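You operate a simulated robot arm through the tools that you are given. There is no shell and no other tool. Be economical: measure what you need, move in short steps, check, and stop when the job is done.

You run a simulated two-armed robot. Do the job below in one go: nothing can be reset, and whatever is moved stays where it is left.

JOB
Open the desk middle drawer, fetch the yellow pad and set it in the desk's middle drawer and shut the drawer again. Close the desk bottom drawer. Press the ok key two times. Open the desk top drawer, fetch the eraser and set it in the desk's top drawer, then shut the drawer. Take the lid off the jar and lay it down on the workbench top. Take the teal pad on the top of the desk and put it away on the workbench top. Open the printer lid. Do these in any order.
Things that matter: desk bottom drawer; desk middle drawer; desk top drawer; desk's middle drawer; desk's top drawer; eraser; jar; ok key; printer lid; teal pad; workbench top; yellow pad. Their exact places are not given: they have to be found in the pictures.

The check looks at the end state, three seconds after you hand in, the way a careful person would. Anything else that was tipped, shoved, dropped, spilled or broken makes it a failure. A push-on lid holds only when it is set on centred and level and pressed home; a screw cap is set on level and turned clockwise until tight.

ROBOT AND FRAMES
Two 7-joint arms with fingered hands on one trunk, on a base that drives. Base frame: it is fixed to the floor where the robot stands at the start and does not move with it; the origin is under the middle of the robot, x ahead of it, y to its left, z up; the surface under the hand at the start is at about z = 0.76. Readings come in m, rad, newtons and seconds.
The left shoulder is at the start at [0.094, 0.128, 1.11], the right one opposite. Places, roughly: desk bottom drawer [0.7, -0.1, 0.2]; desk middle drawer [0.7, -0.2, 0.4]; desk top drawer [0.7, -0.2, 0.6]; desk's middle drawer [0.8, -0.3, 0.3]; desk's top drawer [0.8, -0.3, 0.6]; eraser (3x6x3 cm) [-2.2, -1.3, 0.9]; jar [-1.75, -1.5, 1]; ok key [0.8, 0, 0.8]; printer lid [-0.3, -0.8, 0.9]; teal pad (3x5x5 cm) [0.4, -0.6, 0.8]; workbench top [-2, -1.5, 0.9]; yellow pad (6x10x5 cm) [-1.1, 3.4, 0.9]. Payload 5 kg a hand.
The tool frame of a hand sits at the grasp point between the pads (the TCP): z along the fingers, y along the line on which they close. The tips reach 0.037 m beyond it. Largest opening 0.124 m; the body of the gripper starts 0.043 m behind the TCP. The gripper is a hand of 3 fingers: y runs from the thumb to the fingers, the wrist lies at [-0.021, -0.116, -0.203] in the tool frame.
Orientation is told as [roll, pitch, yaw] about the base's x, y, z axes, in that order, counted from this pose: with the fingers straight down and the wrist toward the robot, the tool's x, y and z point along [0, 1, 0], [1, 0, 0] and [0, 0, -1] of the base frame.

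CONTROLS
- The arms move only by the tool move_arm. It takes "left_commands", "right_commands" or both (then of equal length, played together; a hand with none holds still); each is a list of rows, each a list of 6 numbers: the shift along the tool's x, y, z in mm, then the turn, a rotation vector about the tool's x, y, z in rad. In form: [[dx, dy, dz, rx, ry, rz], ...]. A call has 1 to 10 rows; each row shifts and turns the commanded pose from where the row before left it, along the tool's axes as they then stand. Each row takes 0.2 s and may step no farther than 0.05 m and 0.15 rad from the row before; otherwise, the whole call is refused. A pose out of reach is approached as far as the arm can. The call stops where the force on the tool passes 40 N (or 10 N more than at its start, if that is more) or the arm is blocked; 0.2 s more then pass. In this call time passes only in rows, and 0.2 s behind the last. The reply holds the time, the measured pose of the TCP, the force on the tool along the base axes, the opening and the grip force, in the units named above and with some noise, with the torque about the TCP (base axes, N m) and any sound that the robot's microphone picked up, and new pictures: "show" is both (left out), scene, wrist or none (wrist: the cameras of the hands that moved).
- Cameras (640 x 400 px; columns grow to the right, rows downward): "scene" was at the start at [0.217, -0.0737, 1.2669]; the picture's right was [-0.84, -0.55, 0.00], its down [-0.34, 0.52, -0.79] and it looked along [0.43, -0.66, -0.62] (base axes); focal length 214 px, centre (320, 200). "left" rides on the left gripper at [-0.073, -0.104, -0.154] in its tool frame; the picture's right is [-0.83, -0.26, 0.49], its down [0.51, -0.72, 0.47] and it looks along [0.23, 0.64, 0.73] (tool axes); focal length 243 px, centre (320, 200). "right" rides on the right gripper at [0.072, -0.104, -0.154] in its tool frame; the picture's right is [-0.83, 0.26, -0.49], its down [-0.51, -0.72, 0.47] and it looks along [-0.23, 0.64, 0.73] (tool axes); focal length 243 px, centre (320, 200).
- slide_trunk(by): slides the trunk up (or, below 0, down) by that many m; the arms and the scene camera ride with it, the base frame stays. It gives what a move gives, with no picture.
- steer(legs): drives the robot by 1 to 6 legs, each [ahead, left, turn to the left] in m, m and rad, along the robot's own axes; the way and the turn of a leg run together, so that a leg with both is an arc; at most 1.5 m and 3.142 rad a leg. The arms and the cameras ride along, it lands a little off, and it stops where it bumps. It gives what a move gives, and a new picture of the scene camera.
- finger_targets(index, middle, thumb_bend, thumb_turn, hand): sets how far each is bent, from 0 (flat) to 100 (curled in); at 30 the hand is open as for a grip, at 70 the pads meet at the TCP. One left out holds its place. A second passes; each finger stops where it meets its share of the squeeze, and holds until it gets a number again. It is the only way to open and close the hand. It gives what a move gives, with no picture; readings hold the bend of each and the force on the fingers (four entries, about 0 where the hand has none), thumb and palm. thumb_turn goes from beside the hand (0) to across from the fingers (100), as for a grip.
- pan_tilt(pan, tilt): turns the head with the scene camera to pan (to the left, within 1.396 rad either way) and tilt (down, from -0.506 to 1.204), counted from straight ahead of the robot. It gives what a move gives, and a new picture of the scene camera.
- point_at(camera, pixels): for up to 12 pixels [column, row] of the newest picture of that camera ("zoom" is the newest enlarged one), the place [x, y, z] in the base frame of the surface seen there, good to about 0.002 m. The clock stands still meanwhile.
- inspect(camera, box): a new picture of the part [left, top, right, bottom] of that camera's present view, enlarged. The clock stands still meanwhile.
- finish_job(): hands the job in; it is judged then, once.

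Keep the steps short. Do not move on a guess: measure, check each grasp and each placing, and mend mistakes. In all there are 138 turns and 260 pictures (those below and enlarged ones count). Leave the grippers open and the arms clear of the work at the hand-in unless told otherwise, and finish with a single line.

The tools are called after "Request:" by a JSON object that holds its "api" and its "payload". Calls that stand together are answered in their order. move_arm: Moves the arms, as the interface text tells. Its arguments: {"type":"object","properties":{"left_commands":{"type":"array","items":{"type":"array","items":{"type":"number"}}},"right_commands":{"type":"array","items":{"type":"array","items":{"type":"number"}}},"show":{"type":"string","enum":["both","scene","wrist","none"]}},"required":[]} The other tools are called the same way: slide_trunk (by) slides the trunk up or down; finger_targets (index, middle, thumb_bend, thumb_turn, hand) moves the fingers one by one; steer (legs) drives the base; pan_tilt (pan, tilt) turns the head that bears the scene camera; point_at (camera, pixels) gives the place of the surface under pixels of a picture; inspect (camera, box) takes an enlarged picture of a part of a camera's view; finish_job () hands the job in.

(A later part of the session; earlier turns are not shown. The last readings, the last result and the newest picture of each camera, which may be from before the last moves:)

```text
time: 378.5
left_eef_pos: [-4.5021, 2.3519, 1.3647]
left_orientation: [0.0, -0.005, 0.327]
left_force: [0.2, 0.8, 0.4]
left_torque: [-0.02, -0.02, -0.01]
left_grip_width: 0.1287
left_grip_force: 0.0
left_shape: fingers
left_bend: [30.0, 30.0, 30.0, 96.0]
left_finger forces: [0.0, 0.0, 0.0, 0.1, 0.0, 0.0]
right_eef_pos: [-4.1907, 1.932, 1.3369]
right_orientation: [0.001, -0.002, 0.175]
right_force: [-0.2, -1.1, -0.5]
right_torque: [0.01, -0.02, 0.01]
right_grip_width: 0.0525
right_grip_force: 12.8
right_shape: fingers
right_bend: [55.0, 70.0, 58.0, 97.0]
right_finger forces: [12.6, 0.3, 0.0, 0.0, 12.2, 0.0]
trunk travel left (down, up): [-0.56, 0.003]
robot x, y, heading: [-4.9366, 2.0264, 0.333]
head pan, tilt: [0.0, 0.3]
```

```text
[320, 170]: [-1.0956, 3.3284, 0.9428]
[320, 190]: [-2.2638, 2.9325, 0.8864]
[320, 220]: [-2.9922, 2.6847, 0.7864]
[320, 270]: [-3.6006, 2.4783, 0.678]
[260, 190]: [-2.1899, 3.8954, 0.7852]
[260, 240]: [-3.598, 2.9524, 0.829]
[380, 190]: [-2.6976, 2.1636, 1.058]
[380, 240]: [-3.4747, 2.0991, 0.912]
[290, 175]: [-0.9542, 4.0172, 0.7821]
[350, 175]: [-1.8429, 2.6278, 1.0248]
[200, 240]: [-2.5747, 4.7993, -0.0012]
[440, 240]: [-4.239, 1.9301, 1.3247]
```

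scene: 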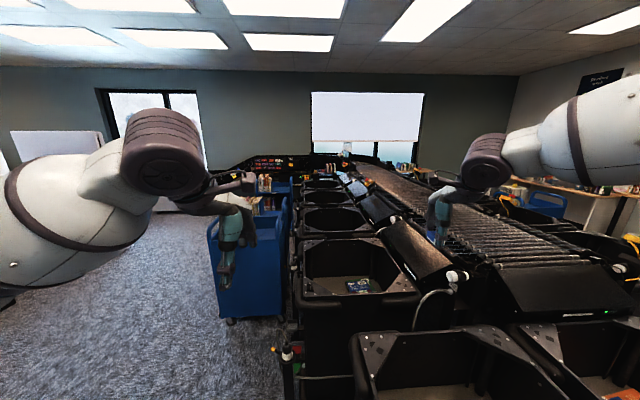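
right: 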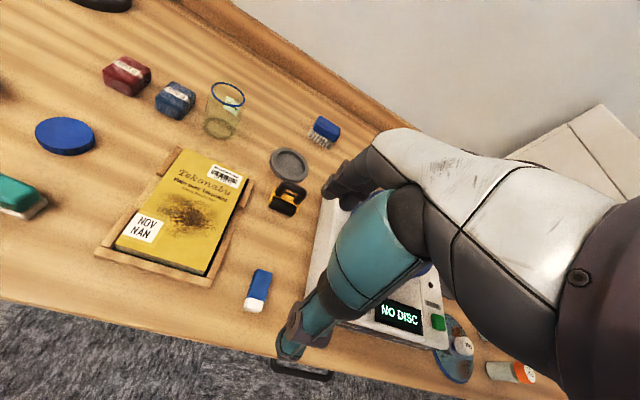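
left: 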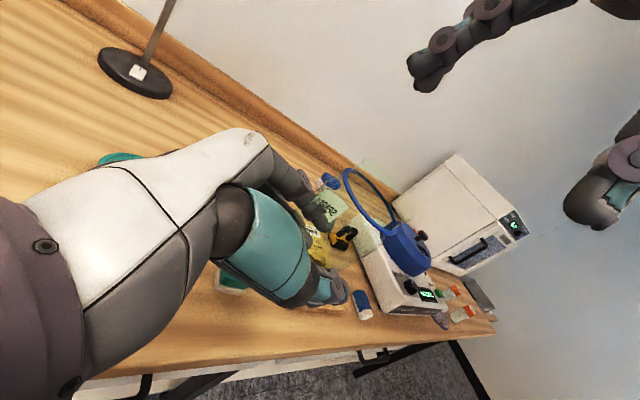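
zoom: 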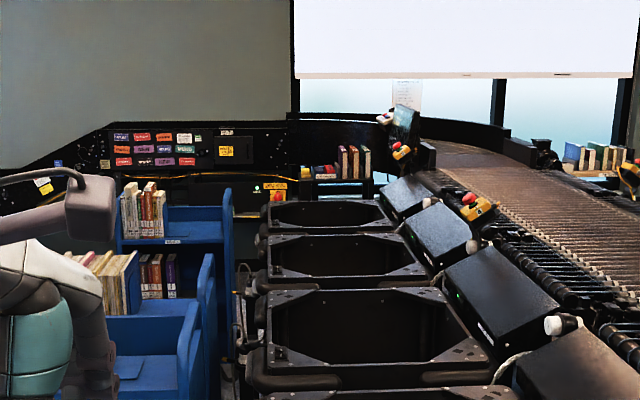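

The pad's shelf shows near (-1.1,3.33,0.94), past the row of bins and blue carts; the floor on the left side is open to (-2.6,4.8). Drive there and look.

Request:
{"api": "steer", "payload": {"legs": [[0.447, 0.625, 0], [0.447, 0.625, 0], [1.157, 0.288, 0], [1.157, 0.288, 0], [0, 0, -1.143]]}}

Request:
{"api": "pan_tilt", "payload": {"pan": 0.0, "tilt": 0.45}}

Request:
{"api": "inspect", "payload": {"camera": "scene", "box": [240, 90, 440, 230]}}

Request:
{"api": "point_at", "payload": {"camera": "scene", "pixels": [[320, 130], [320, 150], [320, 170], [320, 200], [320, 260], [260, 160], [260, 220], [380, 160], [380, 220], [200, 260], [440, 260], [320, 330]]}}

```text
time: 403.9
left_eef_pos: [-2.0603, 4.5626, 1.3651]
left_orientation: [0.0, -0.003, -0.802]
left_force: [0.2, 0.6, 0.0]
left_torque: [0.0, 0.0, 0.03]
left_grip_width: 0.1288
left_grip_force: 0.0
left_shape: fingers
left_bend: [30.0, 30.0, 30.0, 96.0]
left_finger forces: [0.0, 0.1, 0.0, 0.0, 0.0, 0.0]
right_eef_pos: [-2.3065, 4.1001, 1.3359]
right_orientation: [0.003, -0.001, -0.954]
right_force: [-0.3, -0.5, -0.3]
right_torque: [-0.04, 0.0, 0.01]
right_grip_width: 0.0523
right_grip_force: 12.6
right_shape: fingers
right_bend: [55.0, 70.0, 58.0, 97.0]
right_finger forces: [12.6, 0.6, 0.1, 0.0, 12.3, 0.1]
trunk travel left (down, up): [-0.56, 0.003]
robot x, y, heading: [-2.5387, 4.8077, -0.797]
head pan, tilt: [0.0, 0.3]
```

scene: 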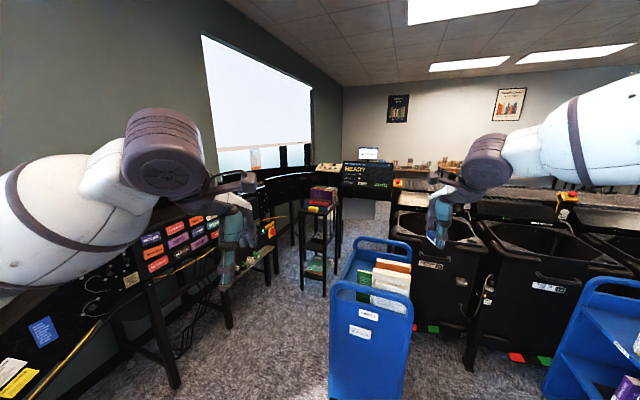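

```text
time: 404.6
left_eef_pos: [-2.0597, 4.5626, 1.3656]
left_orientation: [0.0, -0.005, -0.8]
left_force: [0.1, 0.3, 0.0]
left_torque: [0.01, -0.03, 0.01]
left_grip_width: 0.1289
left_grip_force: 0.1
left_shape: fingers
left_bend: [30.0, 30.0, 30.0, 96.0]
left_finger forces: [0.1, 0.1, 0.0, 0.0, 0.0, 0.0]
right_eef_pos: [-2.307, 4.0993, 1.337]
right_orientation: [0.001, 0.0, -0.952]
right_force: [0.5, -0.2, -1.3]
right_torque: [0.05, -0.02, -0.01]
right_grip_width: 0.0524
right_grip_force: 12.5
right_shape: fingers
right_bend: [55.0, 70.0, 58.0, 97.0]
right_finger forces: [12.6, 0.4, 0.0, 0.0, 12.1, 0.0]
trunk travel left (down, up): [-0.56, 0.003]
robot x, y, heading: [-2.5425, 4.8134, -0.801]
head pan, tilt: [0.0, 0.45]
```

scene: 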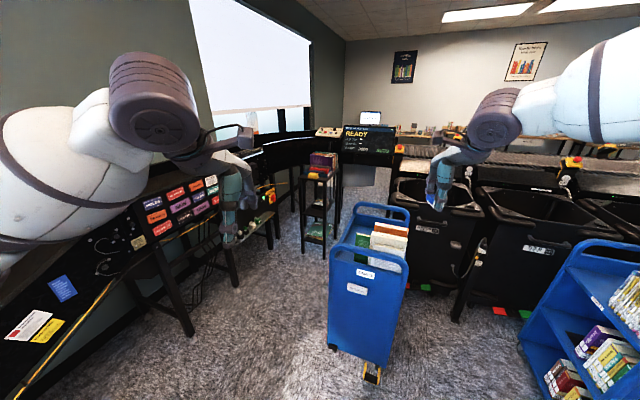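

```text
2.86 times, centred on (340, 160) of scene
```

zoom: 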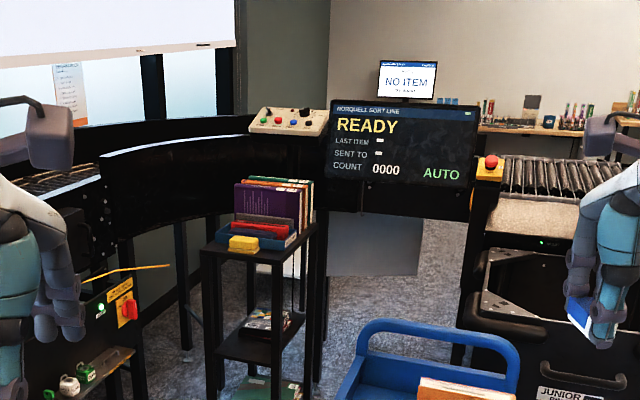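

```text
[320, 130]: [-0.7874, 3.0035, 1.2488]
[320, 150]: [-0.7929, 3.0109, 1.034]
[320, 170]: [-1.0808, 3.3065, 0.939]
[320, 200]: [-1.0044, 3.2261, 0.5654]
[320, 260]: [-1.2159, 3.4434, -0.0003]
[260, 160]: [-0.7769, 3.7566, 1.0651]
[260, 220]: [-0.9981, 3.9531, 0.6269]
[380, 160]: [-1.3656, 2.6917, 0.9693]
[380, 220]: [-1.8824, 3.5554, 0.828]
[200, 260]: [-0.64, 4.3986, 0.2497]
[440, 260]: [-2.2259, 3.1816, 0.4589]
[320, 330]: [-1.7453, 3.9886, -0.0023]
```

The yellow pad sits on the small stand at zoom (243,242). Measure it and drive up between the cart and the panel to about (-1.45,4.25), facing -1.5.

Request:
{"api": "point_at", "payload": {"camera": "zoom", "pixels": [[243, 238], [231, 240], [257, 240], [240, 248], [255, 248], [232, 248], [245, 236]]}}

Request:
{"api": "steer", "payload": {"legs": [[1.165, 0.39, 0], [0, 0, -0.7]]}}

Request:
{"api": "inspect", "payload": {"camera": "left", "box": [0, 0, 640, 400]}}

Request:
{"api": "pan_tilt", "payload": {"pan": 0.25, "tilt": 0.7}}

Request:
{"api": "inspect", "payload": {"camera": "scene", "box": [240, 130, 400, 270]}}

```text
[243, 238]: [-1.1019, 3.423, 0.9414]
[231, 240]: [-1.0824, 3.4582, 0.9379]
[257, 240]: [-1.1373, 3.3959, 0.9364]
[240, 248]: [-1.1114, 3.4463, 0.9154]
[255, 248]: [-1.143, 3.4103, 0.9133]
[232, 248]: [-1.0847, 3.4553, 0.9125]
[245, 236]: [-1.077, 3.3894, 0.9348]
```

```text
time: 412.8
left_eef_pos: [-1.2475, 3.7403, 1.3647]
left_orientation: [0.001, -0.004, -1.519]
left_force: [0.2, -0.2, -0.8]
left_torque: [-0.01, 0.0, 0.0]
left_grip_width: 0.1289
left_grip_force: 0.0
left_shape: fingers
left_bend: [30.0, 30.0, 30.0, 96.0]
left_finger forces: [0.1, 0.0, 0.1, 0.0, 0.0, 0.0]
right_eef_pos: [-1.7382, 3.554, 1.3368]
right_orientation: [0.001, -0.003, -1.668]
right_force: [-0.5, 0.2, -0.5]
right_torque: [0.02, -0.01, 0.01]
right_grip_width: 0.0525
right_grip_force: 12.5
right_shape: fingers
right_bend: [55.0, 70.0, 58.0, 97.0]
right_finger forces: [12.7, 0.4, 0.1, 0.0, 12.2, 0.0]
trunk travel left (down, up): [-0.56, 0.003]
robot x, y, heading: [-1.4507, 4.2443, -1.509]
head pan, tilt: [0.0, 0.45]
```

scene: 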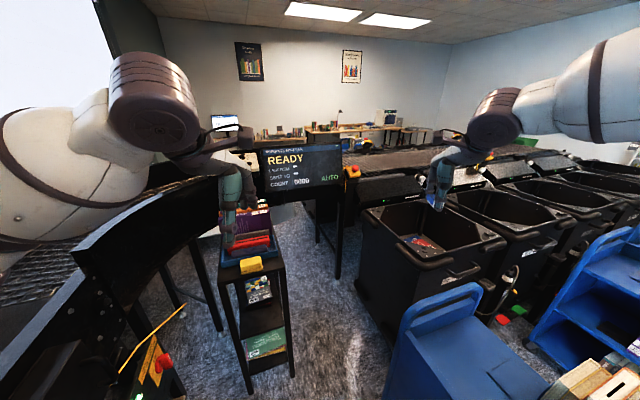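

```text
1.00 times, centred on (320, 200) of left (not enlarged: the box is as wide or as high as the picture)
```

zoom: 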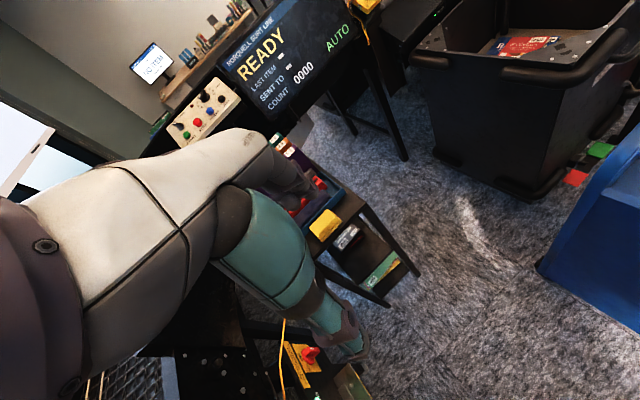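

```text
time: 413.6
left_eef_pos: [-1.2488, 3.7417, 1.3655]
left_orientation: [0.0, -0.004, -1.518]
left_force: [-0.3, -0.6, 0.0]
left_torque: [0.0, -0.01, 0.0]
left_grip_width: 0.1288
left_grip_force: 0.0
left_shape: fingers
left_bend: [30.0, 30.0, 30.0, 96.0]
left_finger forces: [0.1, 0.0, 0.0, 0.0, 0.0, 0.0]
right_eef_pos: [-1.739, 3.5539, 1.3379]
right_orientation: [0.002, -0.001, -1.669]
right_force: [0.0, 0.3, -0.5]
right_torque: [-0.01, 0.03, 0.03]
right_grip_width: 0.0522
right_grip_force: 12.6
right_shape: fingers
right_bend: [55.0, 70.0, 58.0, 97.0]
right_finger forces: [12.6, 0.5, 0.0, 0.0, 12.1, 0.1]
trunk travel left (down, up): [-0.56, 0.003]
robot x, y, heading: [-1.4465, 4.245, -1.52]
head pan, tilt: [0.25, 0.7]
```

scene: 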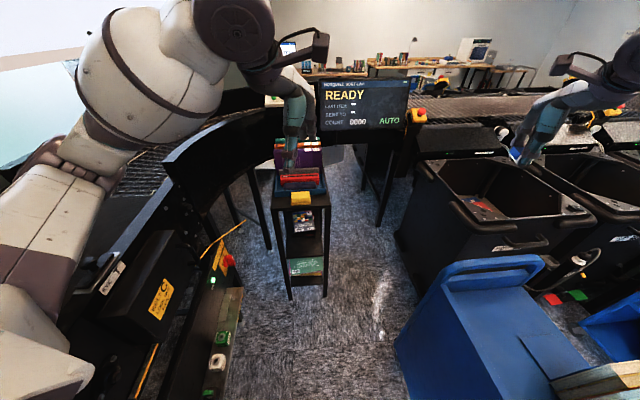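

```text
2.86 times, centred on (320, 200) of scene
```

zoom: 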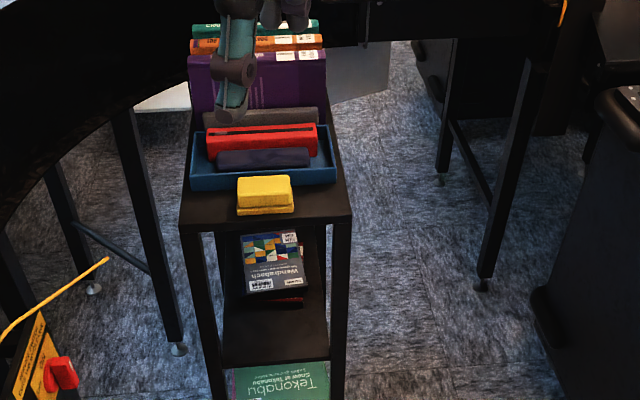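

Measure the pad's corners and the gap to the blue tray behind it; meanwhile move 8 cm ahead and bring the left hand above the pad at a safe height.

Request:
{"api": "point_at", "payload": {"camera": "zoom", "pixels": [[242, 182], [288, 180], [291, 201], [240, 204], [265, 192], [215, 186], [310, 180], [230, 200], [300, 195], [265, 212], [250, 150], [340, 160]]}}

Request:
{"api": "steer", "payload": {"legs": [[0.08, 0, 0]]}}

Request:
{"api": "move_arm", "payload": {"left_commands": [[22, 43, 0, 0, 0, 0], [22, 43, 0, 0, 0, 0], [22, 43, 0, 0, 0, 0], [22, 43, 0, 0, 0, 0], [22, 40, 0, 0, 0, 0], [22, 30, 0, 0, 0, 0], [0, 0, 40, 0, 0, 0]], "show": "both"}}

Request:
{"api": "inspect", "payload": {"camera": "left", "box": [160, 160, 480, 400]}}

```text
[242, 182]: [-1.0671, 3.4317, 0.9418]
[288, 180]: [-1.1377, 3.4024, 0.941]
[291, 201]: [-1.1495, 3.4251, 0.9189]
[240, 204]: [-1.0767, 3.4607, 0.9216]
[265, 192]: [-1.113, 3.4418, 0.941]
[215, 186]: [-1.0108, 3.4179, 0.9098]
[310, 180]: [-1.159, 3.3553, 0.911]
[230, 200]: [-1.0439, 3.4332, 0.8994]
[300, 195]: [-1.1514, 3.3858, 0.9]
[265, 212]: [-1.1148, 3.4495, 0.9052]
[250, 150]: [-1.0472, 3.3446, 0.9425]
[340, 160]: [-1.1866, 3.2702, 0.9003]
```

```text
time: 414.6
left_eef_pos: [-1.2456, 3.6742, 1.3726]
left_orientation: [0.001, -0.016, -1.518]
left_force: [0.6, 1.3, 1.0]
left_torque: [-0.13, 0.01, 0.03]
left_grip_width: 0.1291
left_grip_force: 0.2
left_shape: fingers
left_bend: [30.0, 30.0, 30.0, 96.0]
left_finger forces: [0.0, 0.0, 0.0, 0.0, 0.0, 0.1]
right_eef_pos: [-1.7354, 3.4858, 1.3468]
right_orientation: [0.006, -0.015, -1.671]
right_force: [0.2, 1.3, 1.4]
right_torque: [-0.08, 0.03, 0.0]
right_grip_width: 0.0526
right_grip_force: 12.9
right_shape: fingers
right_bend: [55.0, 70.0, 58.0, 97.0]
right_finger forces: [12.7, 0.6, 0.1, 0.0, 12.4, 0.0]
trunk travel left (down, up): [-0.56, 0.003]
robot x, y, heading: [-1.4412, 4.168, -1.518]
head pan, tilt: [0.25, 0.7]
```

scene: 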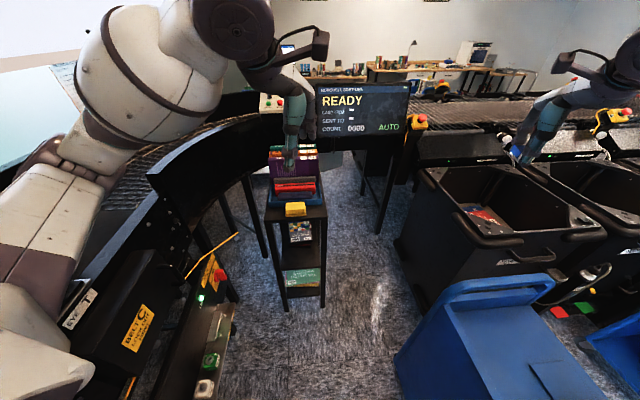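

```text
time: 416.2
left_eef_pos: [-1.0971, 3.4278, 1.3225]
left_orientation: [-0.001, -0.001, -1.518]
left_force: [0.2, -1.1, -0.6]
left_torque: [0.04, 0.01, -0.02]
left_grip_width: 0.129
left_grip_force: 0.0
left_shape: fingers
left_bend: [30.0, 30.0, 30.0, 96.0]
left_finger forces: [0.0, 0.1, 0.0, 0.0, 0.0, 0.0]
right_eef_pos: [-1.7343, 3.4749, 1.3353]
right_orientation: [-0.002, 0.003, -1.671]
right_force: [0.7, -0.7, -1.1]
right_torque: [0.03, -0.02, 0.0]
right_grip_width: 0.0524
right_grip_force: 12.4
right_shape: fingers
right_bend: [55.0, 70.0, 58.0, 97.0]
right_finger forces: [12.7, 0.4, 0.1, 0.0, 12.3, 0.0]
trunk travel left (down, up): [-0.56, 0.003]
robot x, y, heading: [-1.4423, 4.1644, -1.515]
head pan, tilt: [0.25, 0.7]
```

scene: 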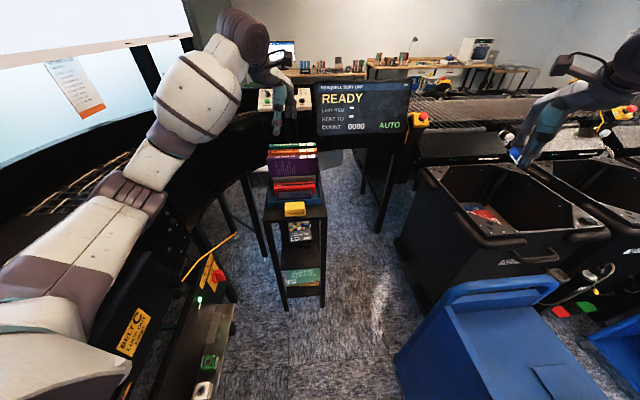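
left: 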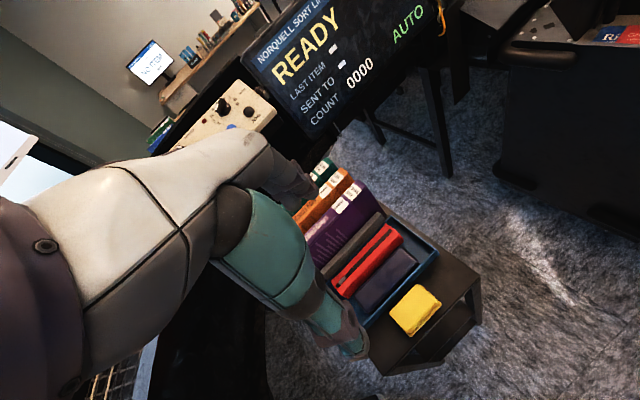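

```text
1.67 times, centred on (320, 280) of left
```

zoom: 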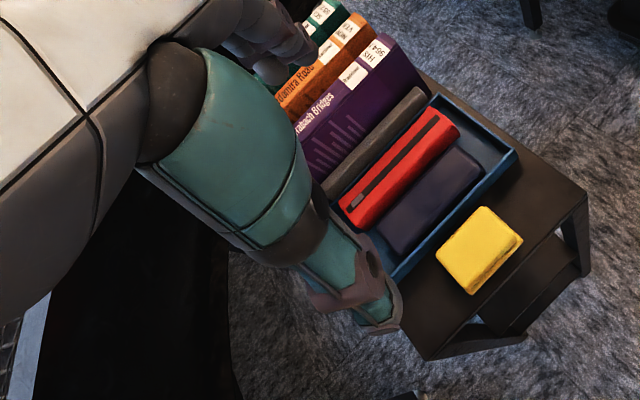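

Pad centre (-1.107,3.431), long side along 0.39 rad; 3.5 cm gap to the tray behind. Turn the left hand to yaw -1.178, narrow the opening, descend, close and lift.

Request:
{"api": "finger_targets", "payload": {"hand": "left", "index": 45, "middle": 45, "thumb_bend": 40}}

Request:
{"api": "move_arm", "payload": {"left_commands": [[0, 0, 0, 0, 0, -0.12], [0, 0, 0, 0, 0, -0.12], [-8, -14, 0, 0, 0, -0.1], [0, 0, 45, 0, 0, 0], [0, 0, 45, 0, 0, 0], [0, 0, 45, 0, 0, 0], [0, 0, 45, 0, 0, 0], [0, 0, 45, 0, 0, 0], [0, 0, 45, 0, 0, 0]], "show": "none"}}

Request:
{"api": "move_arm", "payload": {"left_commands": [[0, 0, 40, 0, 0, 0], [0, 0, 40, 0, 0, 0], [0, 0, 18, 0, 0, 0]], "show": "none"}}

Request:
{"api": "inspect", "payload": {"camera": "scene", "box": [240, 110, 360, 230]}}

Request:
{"api": "finger_targets", "payload": {"hand": "left", "index": 72, "middle": 72, "thumb_bend": 72}}

Request:
{"api": "move_arm", "payload": {"left_commands": [[0, 0, -30, 0, 0, 0], [0, 0, -45, 0, 0, 0], [0, 0, -45, 0, 0, 0], [0, 0, -45, 0, 0, 0], [0, 0, -45, 0, 0, 0], [0, 0, -45, 0, 0, 0], [0, 0, -45, 0, 0, 0], [0, 0, -45, 0, 0, 0]], "show": "scene"}}

Request:
{"api": "inspect", "payload": {"camera": "left", "box": [160, 160, 480, 400]}}

```text
time: 417.2
left_eef_pos: [-1.0986, 3.4307, 1.326]
left_orientation: [0.002, -0.006, -1.517]
left_force: [0.8, -1.0, 0.3]
left_torque: [0.07, -0.02, -0.03]
left_grip_width: 0.0918
left_grip_force: 0.0
left_shape: fingers
left_bend: [45.0, 45.0, 40.0, 97.0]
left_finger forces: [0.0, 0.1, 0.0, 0.0, 0.1, 0.0]
right_eef_pos: [-1.7341, 3.4764, 1.3378]
right_orientation: [0.002, -0.002, -1.67]
right_force: [-1.0, 0.3, -0.5]
right_torque: [0.0, -0.02, 0.04]
right_grip_width: 0.0524
right_grip_force: 12.3
right_shape: fingers
right_bend: [55.0, 70.0, 58.0, 97.0]
right_finger forces: [12.8, 0.6, 0.0, 0.0, 12.3, 0.0]
trunk travel left (down, up): [-0.56, 0.003]
robot x, y, heading: [-1.4405, 4.1657, -1.513]
head pan, tilt: [0.25, 0.7]
```

```text
time: 419.2
left_eef_pos: [-1.1156, 3.4348, 1.0528]
left_orientation: [0.003, -0.002, -1.18]
left_force: [0.3, 0.5, 0.5]
left_torque: [0.0, 0.01, 0.0]
left_grip_width: 0.091
left_grip_force: 0.1
left_shape: fingers
left_bend: [45.0, 45.0, 40.0, 97.0]
left_finger forces: [0.0, 0.0, 0.0, 0.0, 0.1, 0.0]
right_eef_pos: [-1.7398, 3.4726, 1.3329]
right_orientation: [0.004, 0.002, -1.671]
right_force: [-0.1, 0.4, -0.1]
right_torque: [-0.01, -0.01, 0.01]
right_grip_width: 0.0522
right_grip_force: 12.6
right_shape: fingers
right_bend: [55.0, 70.0, 58.0, 97.0]
right_finger forces: [12.6, 0.5, 0.0, 0.0, 12.3, 0.0]
trunk travel left (down, up): [-0.56, 0.003]
robot x, y, heading: [-1.4409, 4.1671, -1.514]
head pan, tilt: [0.25, 0.7]
```

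```text
time: 420.0
left_eef_pos: [-1.1123, 3.4393, 0.9619]
left_orientation: [0.0, -0.01, -1.176]
left_force: [-1.6, 3.8, 8.3]
left_torque: [-0.29, -0.22, 0.09]
left_grip_width: 0.0909
left_grip_force: 4.2
left_shape: fingers
left_bend: [45.0, 47.0, 40.0, 97.0]
left_finger forces: [0.0, 8.8, 0.1, 0.1, 0.0, 0.0]
right_eef_pos: [-1.7372, 3.4797, 1.3398]
right_orientation: [0.002, -0.004, -1.673]
right_force: [-0.5, 0.8, -0.7]
right_torque: [-0.04, 0.0, -0.01]
right_grip_width: 0.0524
right_grip_force: 12.5
right_shape: fingers
right_bend: [55.0, 70.0, 58.0, 97.0]
right_finger forces: [12.7, 0.5, 0.1, 0.1, 12.4, 0.0]
trunk travel left (down, up): [-0.56, 0.003]
robot x, y, heading: [-1.4422, 4.1668, -1.515]
head pan, tilt: [0.25, 0.7]
```

```text
3.33 times, centred on (300, 170) of scene
```

zoom: 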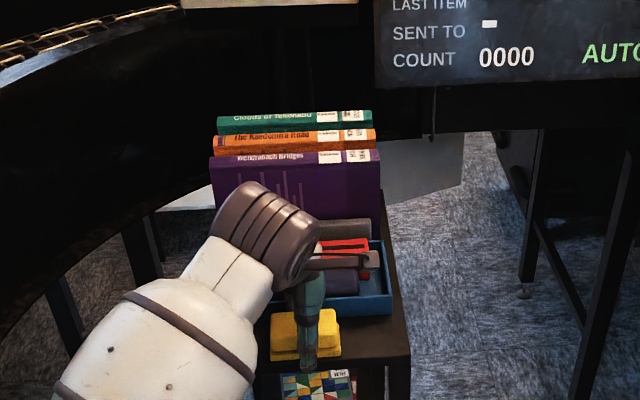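

```text
time: 421.0
left_eef_pos: [-1.1109, 3.4368, 0.9583]
left_orientation: [0.0, -0.004, -1.178]
left_force: [-0.5, 0.5, 0.0]
left_torque: [0.04, -0.03, 0.03]
left_grip_width: 0.051
left_grip_force: 22.8
left_shape: fingers
left_bend: [60.0, 64.0, 53.0, 99.0]
left_finger forces: [12.9, 10.3, 0.0, 0.0, 23.2, 0.0]
right_eef_pos: [-1.7344, 3.4746, 1.3377]
right_orientation: [0.002, -0.003, -1.671]
right_force: [0.0, -0.6, -0.1]
right_torque: [-0.01, 0.01, 0.0]
right_grip_width: 0.0526
right_grip_force: 12.2
right_shape: fingers
right_bend: [55.0, 70.0, 58.0, 97.0]
right_finger forces: [12.7, 0.6, 0.1, 0.1, 12.2, 0.0]
trunk travel left (down, up): [-0.56, 0.003]
robot x, y, heading: [-1.4409, 4.1652, -1.519]
head pan, tilt: [0.25, 0.7]
```

```text
time: 422.8
left_eef_pos: [-1.1116, 3.4436, 1.3071]
left_orientation: [-0.004, -0.006, -1.179]
left_force: [0.2, 1.1, -0.9]
left_torque: [-0.02, 0.01, 0.0]
left_grip_width: 0.0507
left_grip_force: 22.6
left_shape: fingers
left_bend: [60.0, 64.0, 53.0, 99.0]
left_finger forces: [12.9, 10.2, 0.0, 0.0, 23.1, 0.0]
right_eef_pos: [-1.732, 3.4781, 1.3399]
right_orientation: [0.0, -0.006, -1.67]
right_force: [1.0, 0.0, 0.6]
right_torque: [0.0, 0.06, -0.02]
right_grip_width: 0.0526
right_grip_force: 12.5
right_shape: fingers
right_bend: [55.0, 70.0, 58.0, 97.0]
right_finger forces: [12.8, 0.5, 0.0, 0.0, 12.4, 0.0]
trunk travel left (down, up): [-0.56, 0.003]
robot x, y, heading: [-1.4424, 4.1616, -1.517]
head pan, tilt: [0.25, 0.7]
```

scene: 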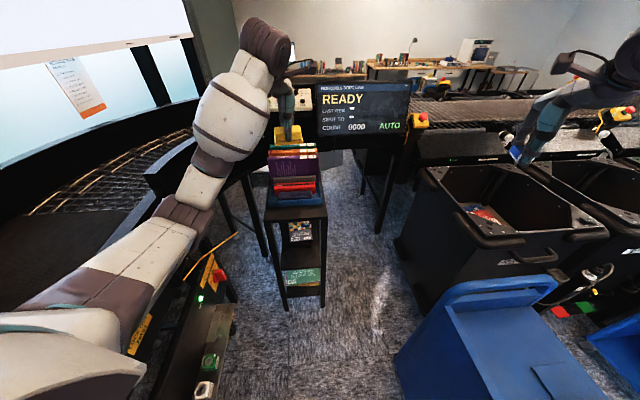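

```text
1.67 times, centred on (320, 280) of left
```

zoom: 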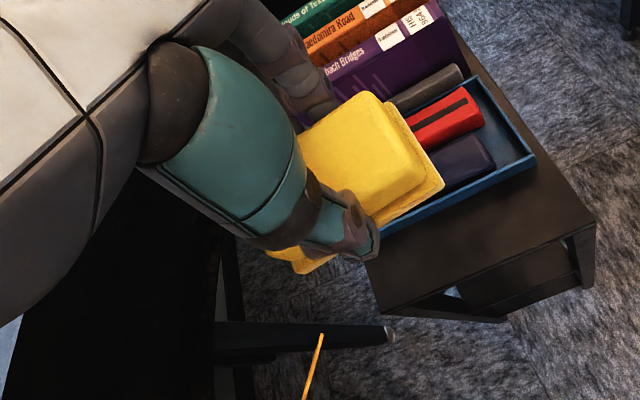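

The yellow pad is held firmly (22.6 N). Drive all the way back by the known route to the drawer station, align the hand, lower the trunk and look.

Request:
{"api": "steer", "payload": {"legs": [[-0.08, 0, 0], [0, 0, 0.716], [-1.173, -0.389, 0], [0, 0, 1.134], [-1.14, -0.3, 0], [-1.14, -0.3, 0]]}}

Request:
{"api": "steer", "payload": {"legs": [[-0.447, -0.625, 0], [-0.447, -0.625, 0], [0, 0, 2.114], [-0.787, 0.81, 0], [-0.768, 0.531, 0]]}}

Request:
{"api": "steer", "payload": {"legs": [[-0.96, -0.6235, 0], [-0.96, -0.6235, 0], [0, 0, 2.676], [0.23, 0, 0], [0, 0.95, 0], [0, 0.95, 0]]}}

Request:
{"api": "steer", "payload": {"legs": [[-0.159, 0, 0], [0, 0.688, 0]]}}

Request:
{"api": "pan_tilt", "payload": {"pan": 0.15, "tilt": 0.85}}

Request:
{"api": "point_at", "payload": {"camera": "scene", "pixels": [[320, 200], [320, 240], [320, 280], [290, 240], [290, 280], [260, 280], [350, 260], [260, 240], [350, 300], [320, 320], [230, 260], [290, 310]]}}

```text
time: 424.7
left_eef_pos: [-1.0042, 3.5916, 1.3154]
left_orientation: [-0.015, -0.018, -1.012]
left_force: [-0.8, -0.1, 0.8]
left_torque: [0.01, -0.01, 0.02]
left_grip_width: 0.051
left_grip_force: 23.2
left_shape: fingers
left_bend: [60.0, 64.0, 53.0, 99.0]
left_finger forces: [12.6, 10.5, 0.0, 0.1, 23.1, 0.0]
right_eef_pos: [-1.6079, 3.5184, 1.3435]
right_orientation: [0.002, -0.011, -1.48]
right_force: [0.0, 0.9, -1.0]
right_torque: [0.0, -0.06, 0.04]
right_grip_width: 0.0522
right_grip_force: 12.5
right_shape: fingers
right_bend: [55.0, 70.0, 58.0, 97.0]
right_finger forces: [12.8, 0.5, 0.1, 0.1, 12.4, 0.0]
trunk travel left (down, up): [-0.56, 0.003]
robot x, y, heading: [-1.4473, 4.2451, -1.329]
head pan, tilt: [0.25, 0.7]
stopped in leg 2: the robot was blocked; the commanded pose is now the measured one
```

scene: 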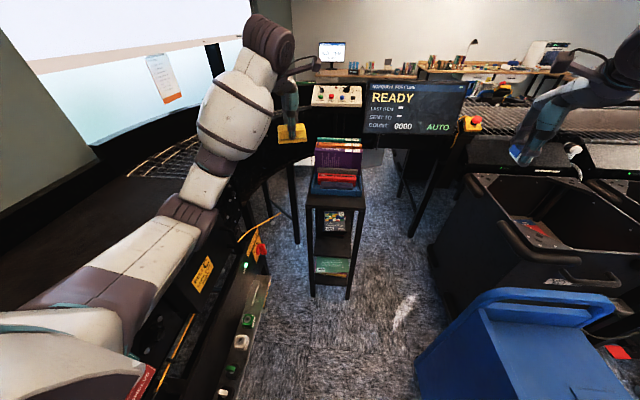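

```text
time: 444.7
left_eef_pos: [-3.0156, 5.5162, 1.3196]
left_orientation: [-0.019, -0.035, 1.052]
left_force: [52.8, -21.6, 4.5]
left_torque: [1.88, 4.47, 0.54]
left_grip_width: 0.0499
left_grip_force: 47.1
left_shape: fingers
left_bend: [60.0, 64.0, 53.0, 97.0]
left_finger forces: [11.3, 12.6, 0.0, 0.0, 22.7, 47.9]
right_eef_pos: [-2.6603, 5.0455, 1.3421]
right_orientation: [0.008, -0.01, 0.621]
right_force: [-1.5, 0.2, -0.1]
right_torque: [0.01, -0.09, 0.01]
right_grip_width: 0.0521
right_grip_force: 12.7
right_shape: fingers
right_bend: [55.0, 70.0, 58.0, 97.0]
right_finger forces: [12.7, 0.6, 0.0, 0.0, 12.5, 0.0]
trunk travel left (down, up): [-0.56, 0.003]
robot x, y, heading: [-3.3744, 4.8209, 0.77]
head pan, tilt: [0.25, 0.7]
stopped in leg 4: the force on the tool passed its limit at 239 N (the readings are from after the stop); the commanded pose is now the measured one
```

scene: 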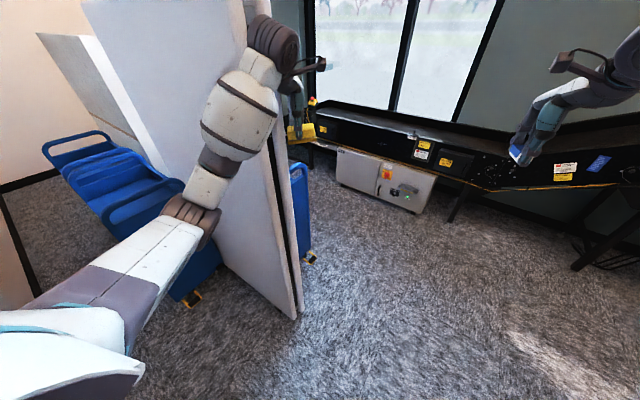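

```text
time: 445.3
left_eef_pos: [-3.0156, 5.5142, 1.3191]
left_orientation: [-0.022, -0.033, 1.045]
left_force: [6.0, -1.6, 0.6]
left_torque: [0.16, 0.6, 0.05]
left_grip_width: 0.05
left_grip_force: 25.9
left_shape: fingers
left_bend: [60.0, 64.0, 53.0, 97.0]
left_finger forces: [10.7, 12.6, 0.0, 0.0, 23.4, 5.4]
right_eef_pos: [-2.6614, 5.0435, 1.342]
right_orientation: [0.008, -0.008, 0.617]
right_force: [-0.4, -0.2, 0.9]
right_torque: [0.02, -0.01, -0.01]
right_grip_width: 0.0525
right_grip_force: 12.7
right_shape: fingers
right_bend: [55.0, 70.0, 58.0, 97.0]
right_finger forces: [12.8, 0.7, 0.0, 0.0, 12.4, 0.1]
trunk travel left (down, up): [-0.56, 0.003]
robot x, y, heading: [-3.373, 4.8255, 0.77]
head pan, tilt: [0.25, 0.7]
stopped in leg 1: the robot was blocked; the commanded pose is now the measured one
```

scene: 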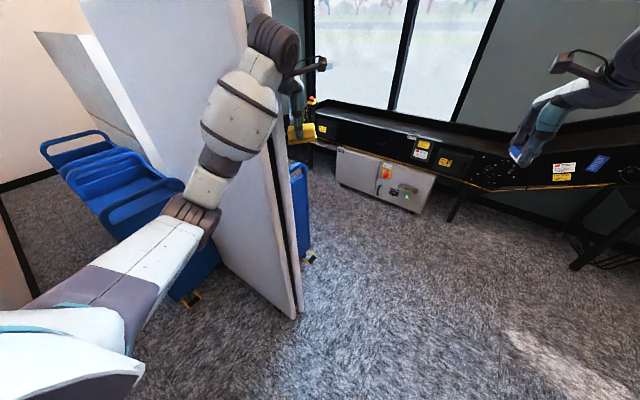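

```text
time: 446.2
left_eef_pos: [-3.0242, 5.5004, 1.3148]
left_orientation: [-0.025, -0.03, 1.031]
left_force: [26.9, -3.2, 0.6]
left_torque: [0.31, 2.06, -0.45]
left_grip_width: 0.0498
left_grip_force: 33.7
left_shape: fingers
left_bend: [60.0, 64.0, 53.0, 97.0]
left_finger forces: [11.0, 13.3, 0.0, 0.1, 22.4, 21.2]
right_eef_pos: [-2.6757, 5.029, 1.3382]
right_orientation: [0.004, -0.002, 0.612]
right_force: [-1.5, 0.0, 0.3]
right_torque: [-0.02, -0.04, -0.02]
right_grip_width: 0.0526
right_grip_force: 13.4
right_shape: fingers
right_bend: [55.0, 70.0, 58.0, 97.0]
right_finger forces: [12.8, 0.6, 0.0, 0.0, 12.4, 0.0]
trunk travel left (down, up): [-0.56, 0.003]
robot x, y, heading: [-3.3911, 4.7985, 0.762]
head pan, tilt: [0.25, 0.7]
stopped in leg 1: the force on the tool passed its limit at 48 N (the readings are from after the stop); the commanded pose is now the measured one
```

scene: 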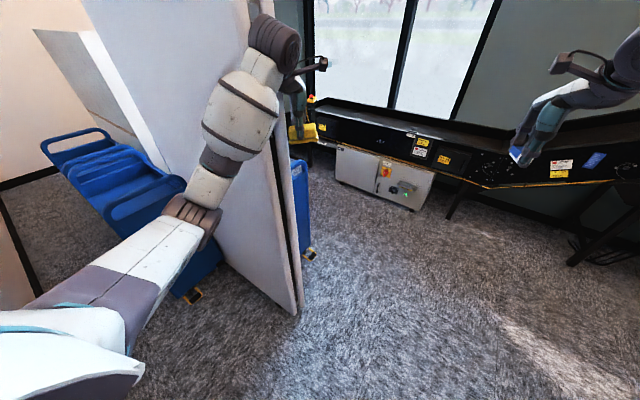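

```text
time: 446.9
left_eef_pos: [-3.0243, 5.4996, 1.3141]
left_orientation: [-0.022, -0.031, 1.037]
left_force: [25.9, -6.7, 1.1]
left_torque: [0.35, 1.53, -0.27]
left_grip_width: 0.0497
left_grip_force: 32.0
left_shape: fingers
left_bend: [60.0, 64.0, 53.0, 97.0]
left_finger forces: [10.8, 13.0, 0.1, 0.0, 22.8, 17.6]
right_eef_pos: [-2.6749, 5.0284, 1.3362]
right_orientation: [0.005, -0.001, 0.611]
right_force: [0.0, 0.7, 0.2]
right_torque: [0.01, -0.01, -0.02]
right_grip_width: 0.0523
right_grip_force: 13.2
right_shape: fingers
right_bend: [55.0, 70.0, 58.0, 97.0]
right_finger forces: [12.7, 0.6, 0.0, 0.0, 12.3, 0.0]
trunk travel left (down, up): [-0.56, 0.003]
robot x, y, heading: [-3.3876, 4.8051, 0.767]
head pan, tilt: [0.15, 0.85]
```

scene: 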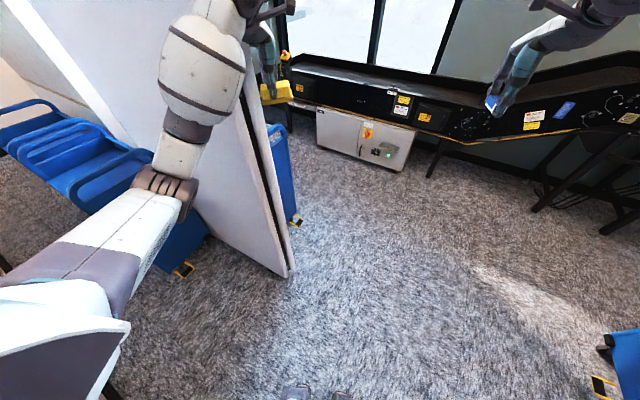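

```text
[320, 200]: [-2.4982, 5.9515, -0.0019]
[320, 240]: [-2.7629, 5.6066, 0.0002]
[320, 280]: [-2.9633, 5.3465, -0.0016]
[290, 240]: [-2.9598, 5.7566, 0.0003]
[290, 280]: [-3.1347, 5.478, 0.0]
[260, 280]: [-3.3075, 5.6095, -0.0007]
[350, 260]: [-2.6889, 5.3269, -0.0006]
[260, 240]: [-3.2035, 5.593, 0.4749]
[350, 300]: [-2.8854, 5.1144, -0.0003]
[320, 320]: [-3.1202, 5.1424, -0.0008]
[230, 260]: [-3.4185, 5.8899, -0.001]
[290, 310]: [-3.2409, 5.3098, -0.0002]
```

The elbow met the console, so the legs went astray and the left arm now touches a partition; both items are still held. Slide away to the right, draw the left arm in, rejoin the known route and continue back.

Request:
{"api": "steer", "payload": {"legs": [[0, -0.5, 0]]}}

Request:
{"api": "move_arm", "payload": {"left_commands": [[13, -38, 0, 0, 0, 0], [13, -38, 0, 0, 0, 0], [13, -38, 0, 0, 0, 0], [13, -38, 0, 0, 0, 0], [13, -38, 0, 0, 0, 0], [0, 0, 0, 0, 0, 0.11], [0, 0, 0, 0, 0, 0.11], [0, 0, 0, 0, 0, 0.11]], "show": "none"}}

Request:
{"api": "steer", "payload": {"legs": [[0, 0, -0.434], [-0.845, -0.208, 0], [-0.845, -0.208, 0], [-0.447, -0.625, 0], [-0.447, -0.625, 0]]}}

Request:
{"api": "inspect", "payload": {"camera": "left", "box": [160, 160, 480, 400]}}

```text
time: 451.8
left_eef_pos: [-2.6912, 5.1507, 1.3167]
left_orientation: [-0.025, -0.031, 1.042]
left_force: [-0.4, 0.4, -0.5]
left_torque: [-0.01, 0.0, -0.01]
left_grip_width: 0.0496
left_grip_force: 23.6
left_shape: fingers
left_bend: [60.0, 64.0, 53.0, 97.0]
left_finger forces: [11.0, 12.1, 0.1, 0.0, 23.1, 0.0]
right_eef_pos: [-2.3385, 4.679, 1.3387]
right_orientation: [0.001, -0.004, 0.617]
right_force: [-0.1, -0.9, -0.7]
right_torque: [0.01, 0.03, 0.02]
right_grip_width: 0.0522
right_grip_force: 12.2
right_shape: fingers
right_bend: [55.0, 70.0, 58.0, 97.0]
right_finger forces: [12.8, 0.7, 0.1, 0.1, 12.4, 0.0]
trunk travel left (down, up): [-0.56, 0.003]
robot x, y, heading: [-3.0476, 4.4459, 0.774]
head pan, tilt: [0.15, 0.85]
```

scene: 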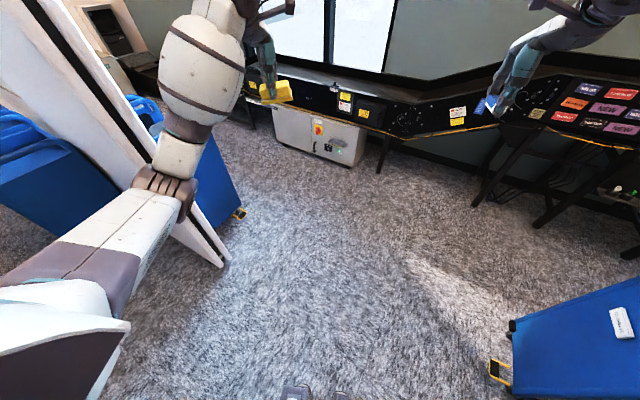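

```text
time: 453.6
left_eef_pos: [-2.8421, 5.0159, 1.3094]
left_orientation: [-0.015, -0.038, 0.71]
left_force: [0.1, -0.1, -0.2]
left_torque: [0.02, -0.02, 0.02]
left_grip_width: 0.0498
left_grip_force: 22.9
left_shape: fingers
left_bend: [60.0, 64.0, 53.0, 97.0]
left_finger forces: [10.7, 12.0, 0.0, 0.0, 22.8, 0.0]
right_eef_pos: [-2.3388, 4.6784, 1.34]
right_orientation: [0.002, -0.004, 0.616]
right_force: [-0.1, -0.7, -0.5]
right_torque: [0.02, -0.03, -0.04]
right_grip_width: 0.0522
right_grip_force: 12.9
right_shape: fingers
right_bend: [55.0, 70.0, 58.0, 97.0]
right_finger forces: [12.7, 0.5, 0.1, 0.0, 12.4, 0.0]
trunk travel left (down, up): [-0.56, 0.003]
robot x, y, heading: [-3.0494, 4.4515, 0.771]
head pan, tilt: [0.15, 0.85]
```

```text
time: 474.7
left_eef_pos: [-4.4883, 2.4525, 1.3081]
left_orientation: [-0.017, -0.037, 0.318]
left_force: [0.3, 0.1, -0.1]
left_torque: [0.02, -0.02, 0.01]
left_grip_width: 0.0494
left_grip_force: 22.2
left_shape: fingers
left_bend: [60.0, 64.0, 53.0, 97.0]
left_finger forces: [10.7, 11.7, 0.0, 0.0, 22.5, 0.0]
right_eef_pos: [-4.1517, 1.9465, 1.3378]
right_orientation: [0.002, -0.004, 0.223]
right_force: [-0.4, -0.2, -0.3]
right_torque: [-0.02, -0.01, 0.02]
right_grip_width: 0.0525
right_grip_force: 13.6
right_shape: fingers
right_bend: [55.0, 70.0, 58.0, 97.0]
right_finger forces: [12.7, 0.5, 0.0, 0.0, 12.5, 0.0]
trunk travel left (down, up): [-0.56, 0.003]
robot x, y, heading: [-4.8935, 2.006, 0.376]
head pan, tilt: [0.15, 0.85]
```

scene: 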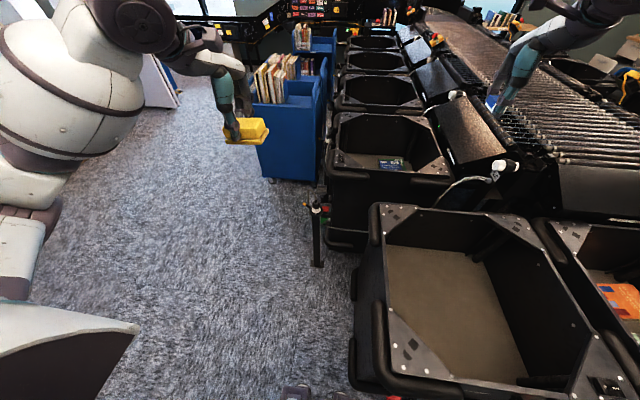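

```text
1.67 times, centred on (320, 280) of left
```

zoom: 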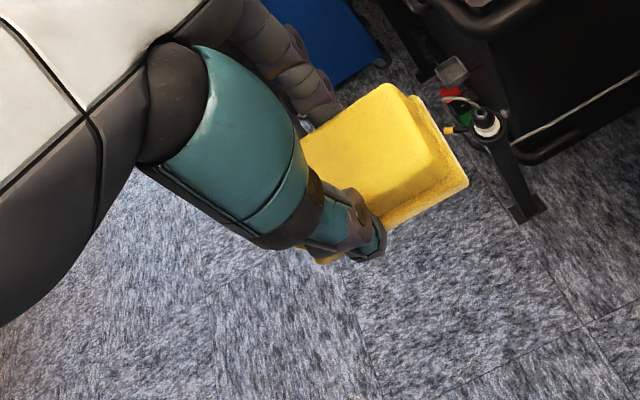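

Back on the known route. Continue to the drawer station, lower the trunk and look at the drawers.

Request:
{"api": "steer", "payload": {"legs": [[0, 0, 2.071], [-0.741, 0.821, 0], [-0.768, 0.531, 0], [-0.96, -0.6235, 0], [-0.96, -0.6235, 0], [0, 0, 2.676]]}}

Request:
{"api": "steer", "payload": {"legs": [[0.23, 0, 0], [0, 0.95, 0], [0, 0.95, 0], [-0.159, 0, 0], [0, 0.688, 0]]}}

Request:
{"api": "slide_trunk", "payload": {"by": -0.45}}

Request:
{"api": "pan_tilt", "payload": {"pan": 0.25, "tilt": 0.75}}

Request:
{"api": "inspect", "payload": {"camera": "scene", "box": [180, 100, 420, 300]}}

Request:
{"api": "point_at", "payload": {"camera": "zoom", "pixels": [[200, 100], [250, 100], [300, 100], [200, 150], [250, 150], [300, 150], [200, 200], [250, 200], [300, 200], [250, 250], [300, 250], [350, 200]]}}

```text
time: 509.2
left_eef_pos: [-1.8597, -0.7183, 1.3094]
left_orientation: [-0.014, -0.041, -1.224]
left_force: [-0.3, -0.6, -0.1]
left_torque: [-0.01, -0.01, -0.02]
left_grip_width: 0.0486
left_grip_force: 20.1
left_shape: fingers
left_bend: [71.0, 64.0, 53.0, 98.0]
left_finger forces: [10.1, 10.5, 0.0, 0.0, 20.3, 0.1]
right_eef_pos: [-2.3571, -1.0691, 1.338]
right_orientation: [0.001, -0.005, -1.318]
right_force: [-0.3, -0.3, -1.1]
right_torque: [-0.01, 0.04, -0.04]
right_grip_width: 0.0524
right_grip_force: 13.2
right_shape: fingers
right_bend: [55.0, 70.0, 58.0, 97.0]
right_finger forces: [13.4, 1.8, 0.0, 0.0, 12.2, 0.1]
trunk travel left (down, up): [-0.56, 0.003]
robot x, y, heading: [-2.3159, -0.3199, -1.164]
head pan, tilt: [0.15, 0.85]
```

scene: 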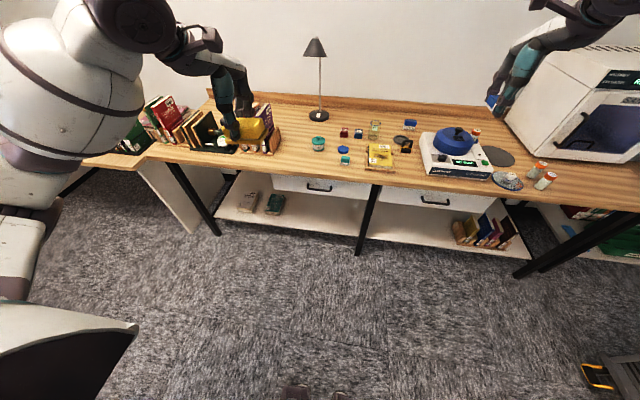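

```text
time: 534.6
left_eef_pos: [0.5431, 0.2349, 1.3099]
left_orientation: [-0.013, -0.039, -1.23]
left_force: [0.0, 0.0, 1.1]
left_torque: [0.01, -0.01, -0.03]
left_grip_width: 0.0483
left_grip_force: 20.3
left_shape: fingers
left_bend: [71.0, 64.0, 53.0, 98.0]
left_finger forces: [10.1, 10.4, 0.0, 0.0, 20.5, 0.0]
right_eef_pos: [0.0444, -0.1118, 1.3386]
right_orientation: [0.0, -0.004, -1.326]
right_force: [-1.0, 0.3, 0.2]
right_torque: [0.03, -0.03, 0.0]
right_grip_width: 0.0522
right_grip_force: 13.1
right_shape: fingers
right_bend: [55.0, 70.0, 58.0, 97.0]
right_finger forces: [13.2, 1.8, 0.0, 0.0, 12.1, 0.0]
trunk travel left (down, up): [-0.56, 0.003]
robot x, y, heading: [0.0876, 0.6379, -1.172]
head pan, tilt: [0.15, 0.85]
```

scene: 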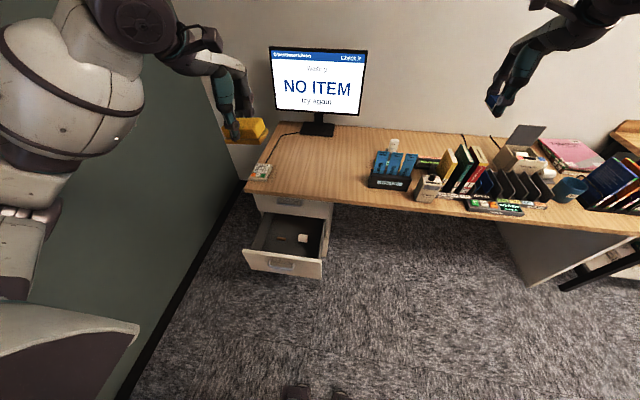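

```text
refused: -0.45 is not a number from -0.4 to 0.4
```

```text
time: 535.3
left_eef_pos: [0.5422, 0.2349, 1.3089]
left_orientation: [-0.015, -0.039, -1.229]
left_force: [-0.3, 0.3, -0.8]
left_torque: [0.02, 0.01, 0.01]
left_grip_width: 0.0486
left_grip_force: 20.6
left_shape: fingers
left_bend: [71.0, 64.0, 53.0, 98.0]
left_finger forces: [10.1, 10.4, 0.1, 0.0, 20.5, 0.0]
right_eef_pos: [0.0452, -0.1116, 1.3381]
right_orientation: [0.002, -0.003, -1.328]
right_force: [0.2, 0.8, 0.2]
right_torque: [-0.01, -0.04, 0.02]
right_grip_width: 0.0525
right_grip_force: 13.6
right_shape: fingers
right_bend: [55.0, 70.0, 58.0, 97.0]
right_finger forces: [13.3, 1.8, 0.1, 0.1, 12.2, 0.0]
trunk travel left (down, up): [-0.56, 0.003]
robot x, y, heading: [0.0889, 0.6337, -1.172]
head pan, tilt: [0.25, 0.75]
```

scene: 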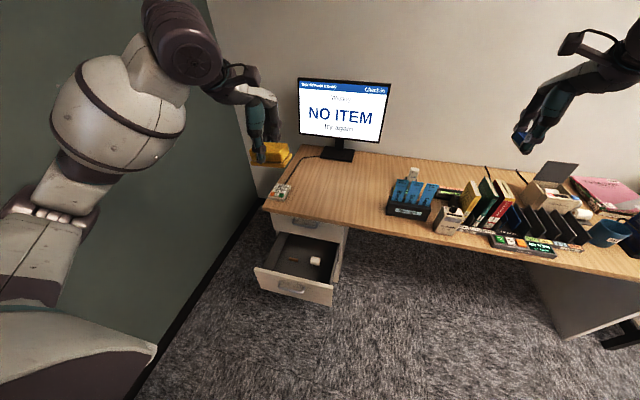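

```text
2.00 times, centred on (300, 200) of scene
```

zoom: 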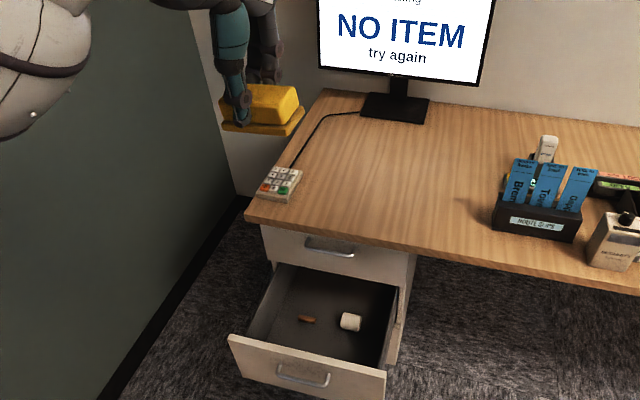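

```text
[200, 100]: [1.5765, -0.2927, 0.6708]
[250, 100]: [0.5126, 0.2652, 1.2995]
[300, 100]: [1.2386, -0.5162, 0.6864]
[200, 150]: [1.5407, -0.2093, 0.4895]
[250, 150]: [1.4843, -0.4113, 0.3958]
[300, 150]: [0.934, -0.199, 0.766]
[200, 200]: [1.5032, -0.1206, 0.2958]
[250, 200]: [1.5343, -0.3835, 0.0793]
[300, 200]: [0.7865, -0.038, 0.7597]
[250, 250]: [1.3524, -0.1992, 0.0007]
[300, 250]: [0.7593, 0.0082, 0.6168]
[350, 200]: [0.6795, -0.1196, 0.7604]
```

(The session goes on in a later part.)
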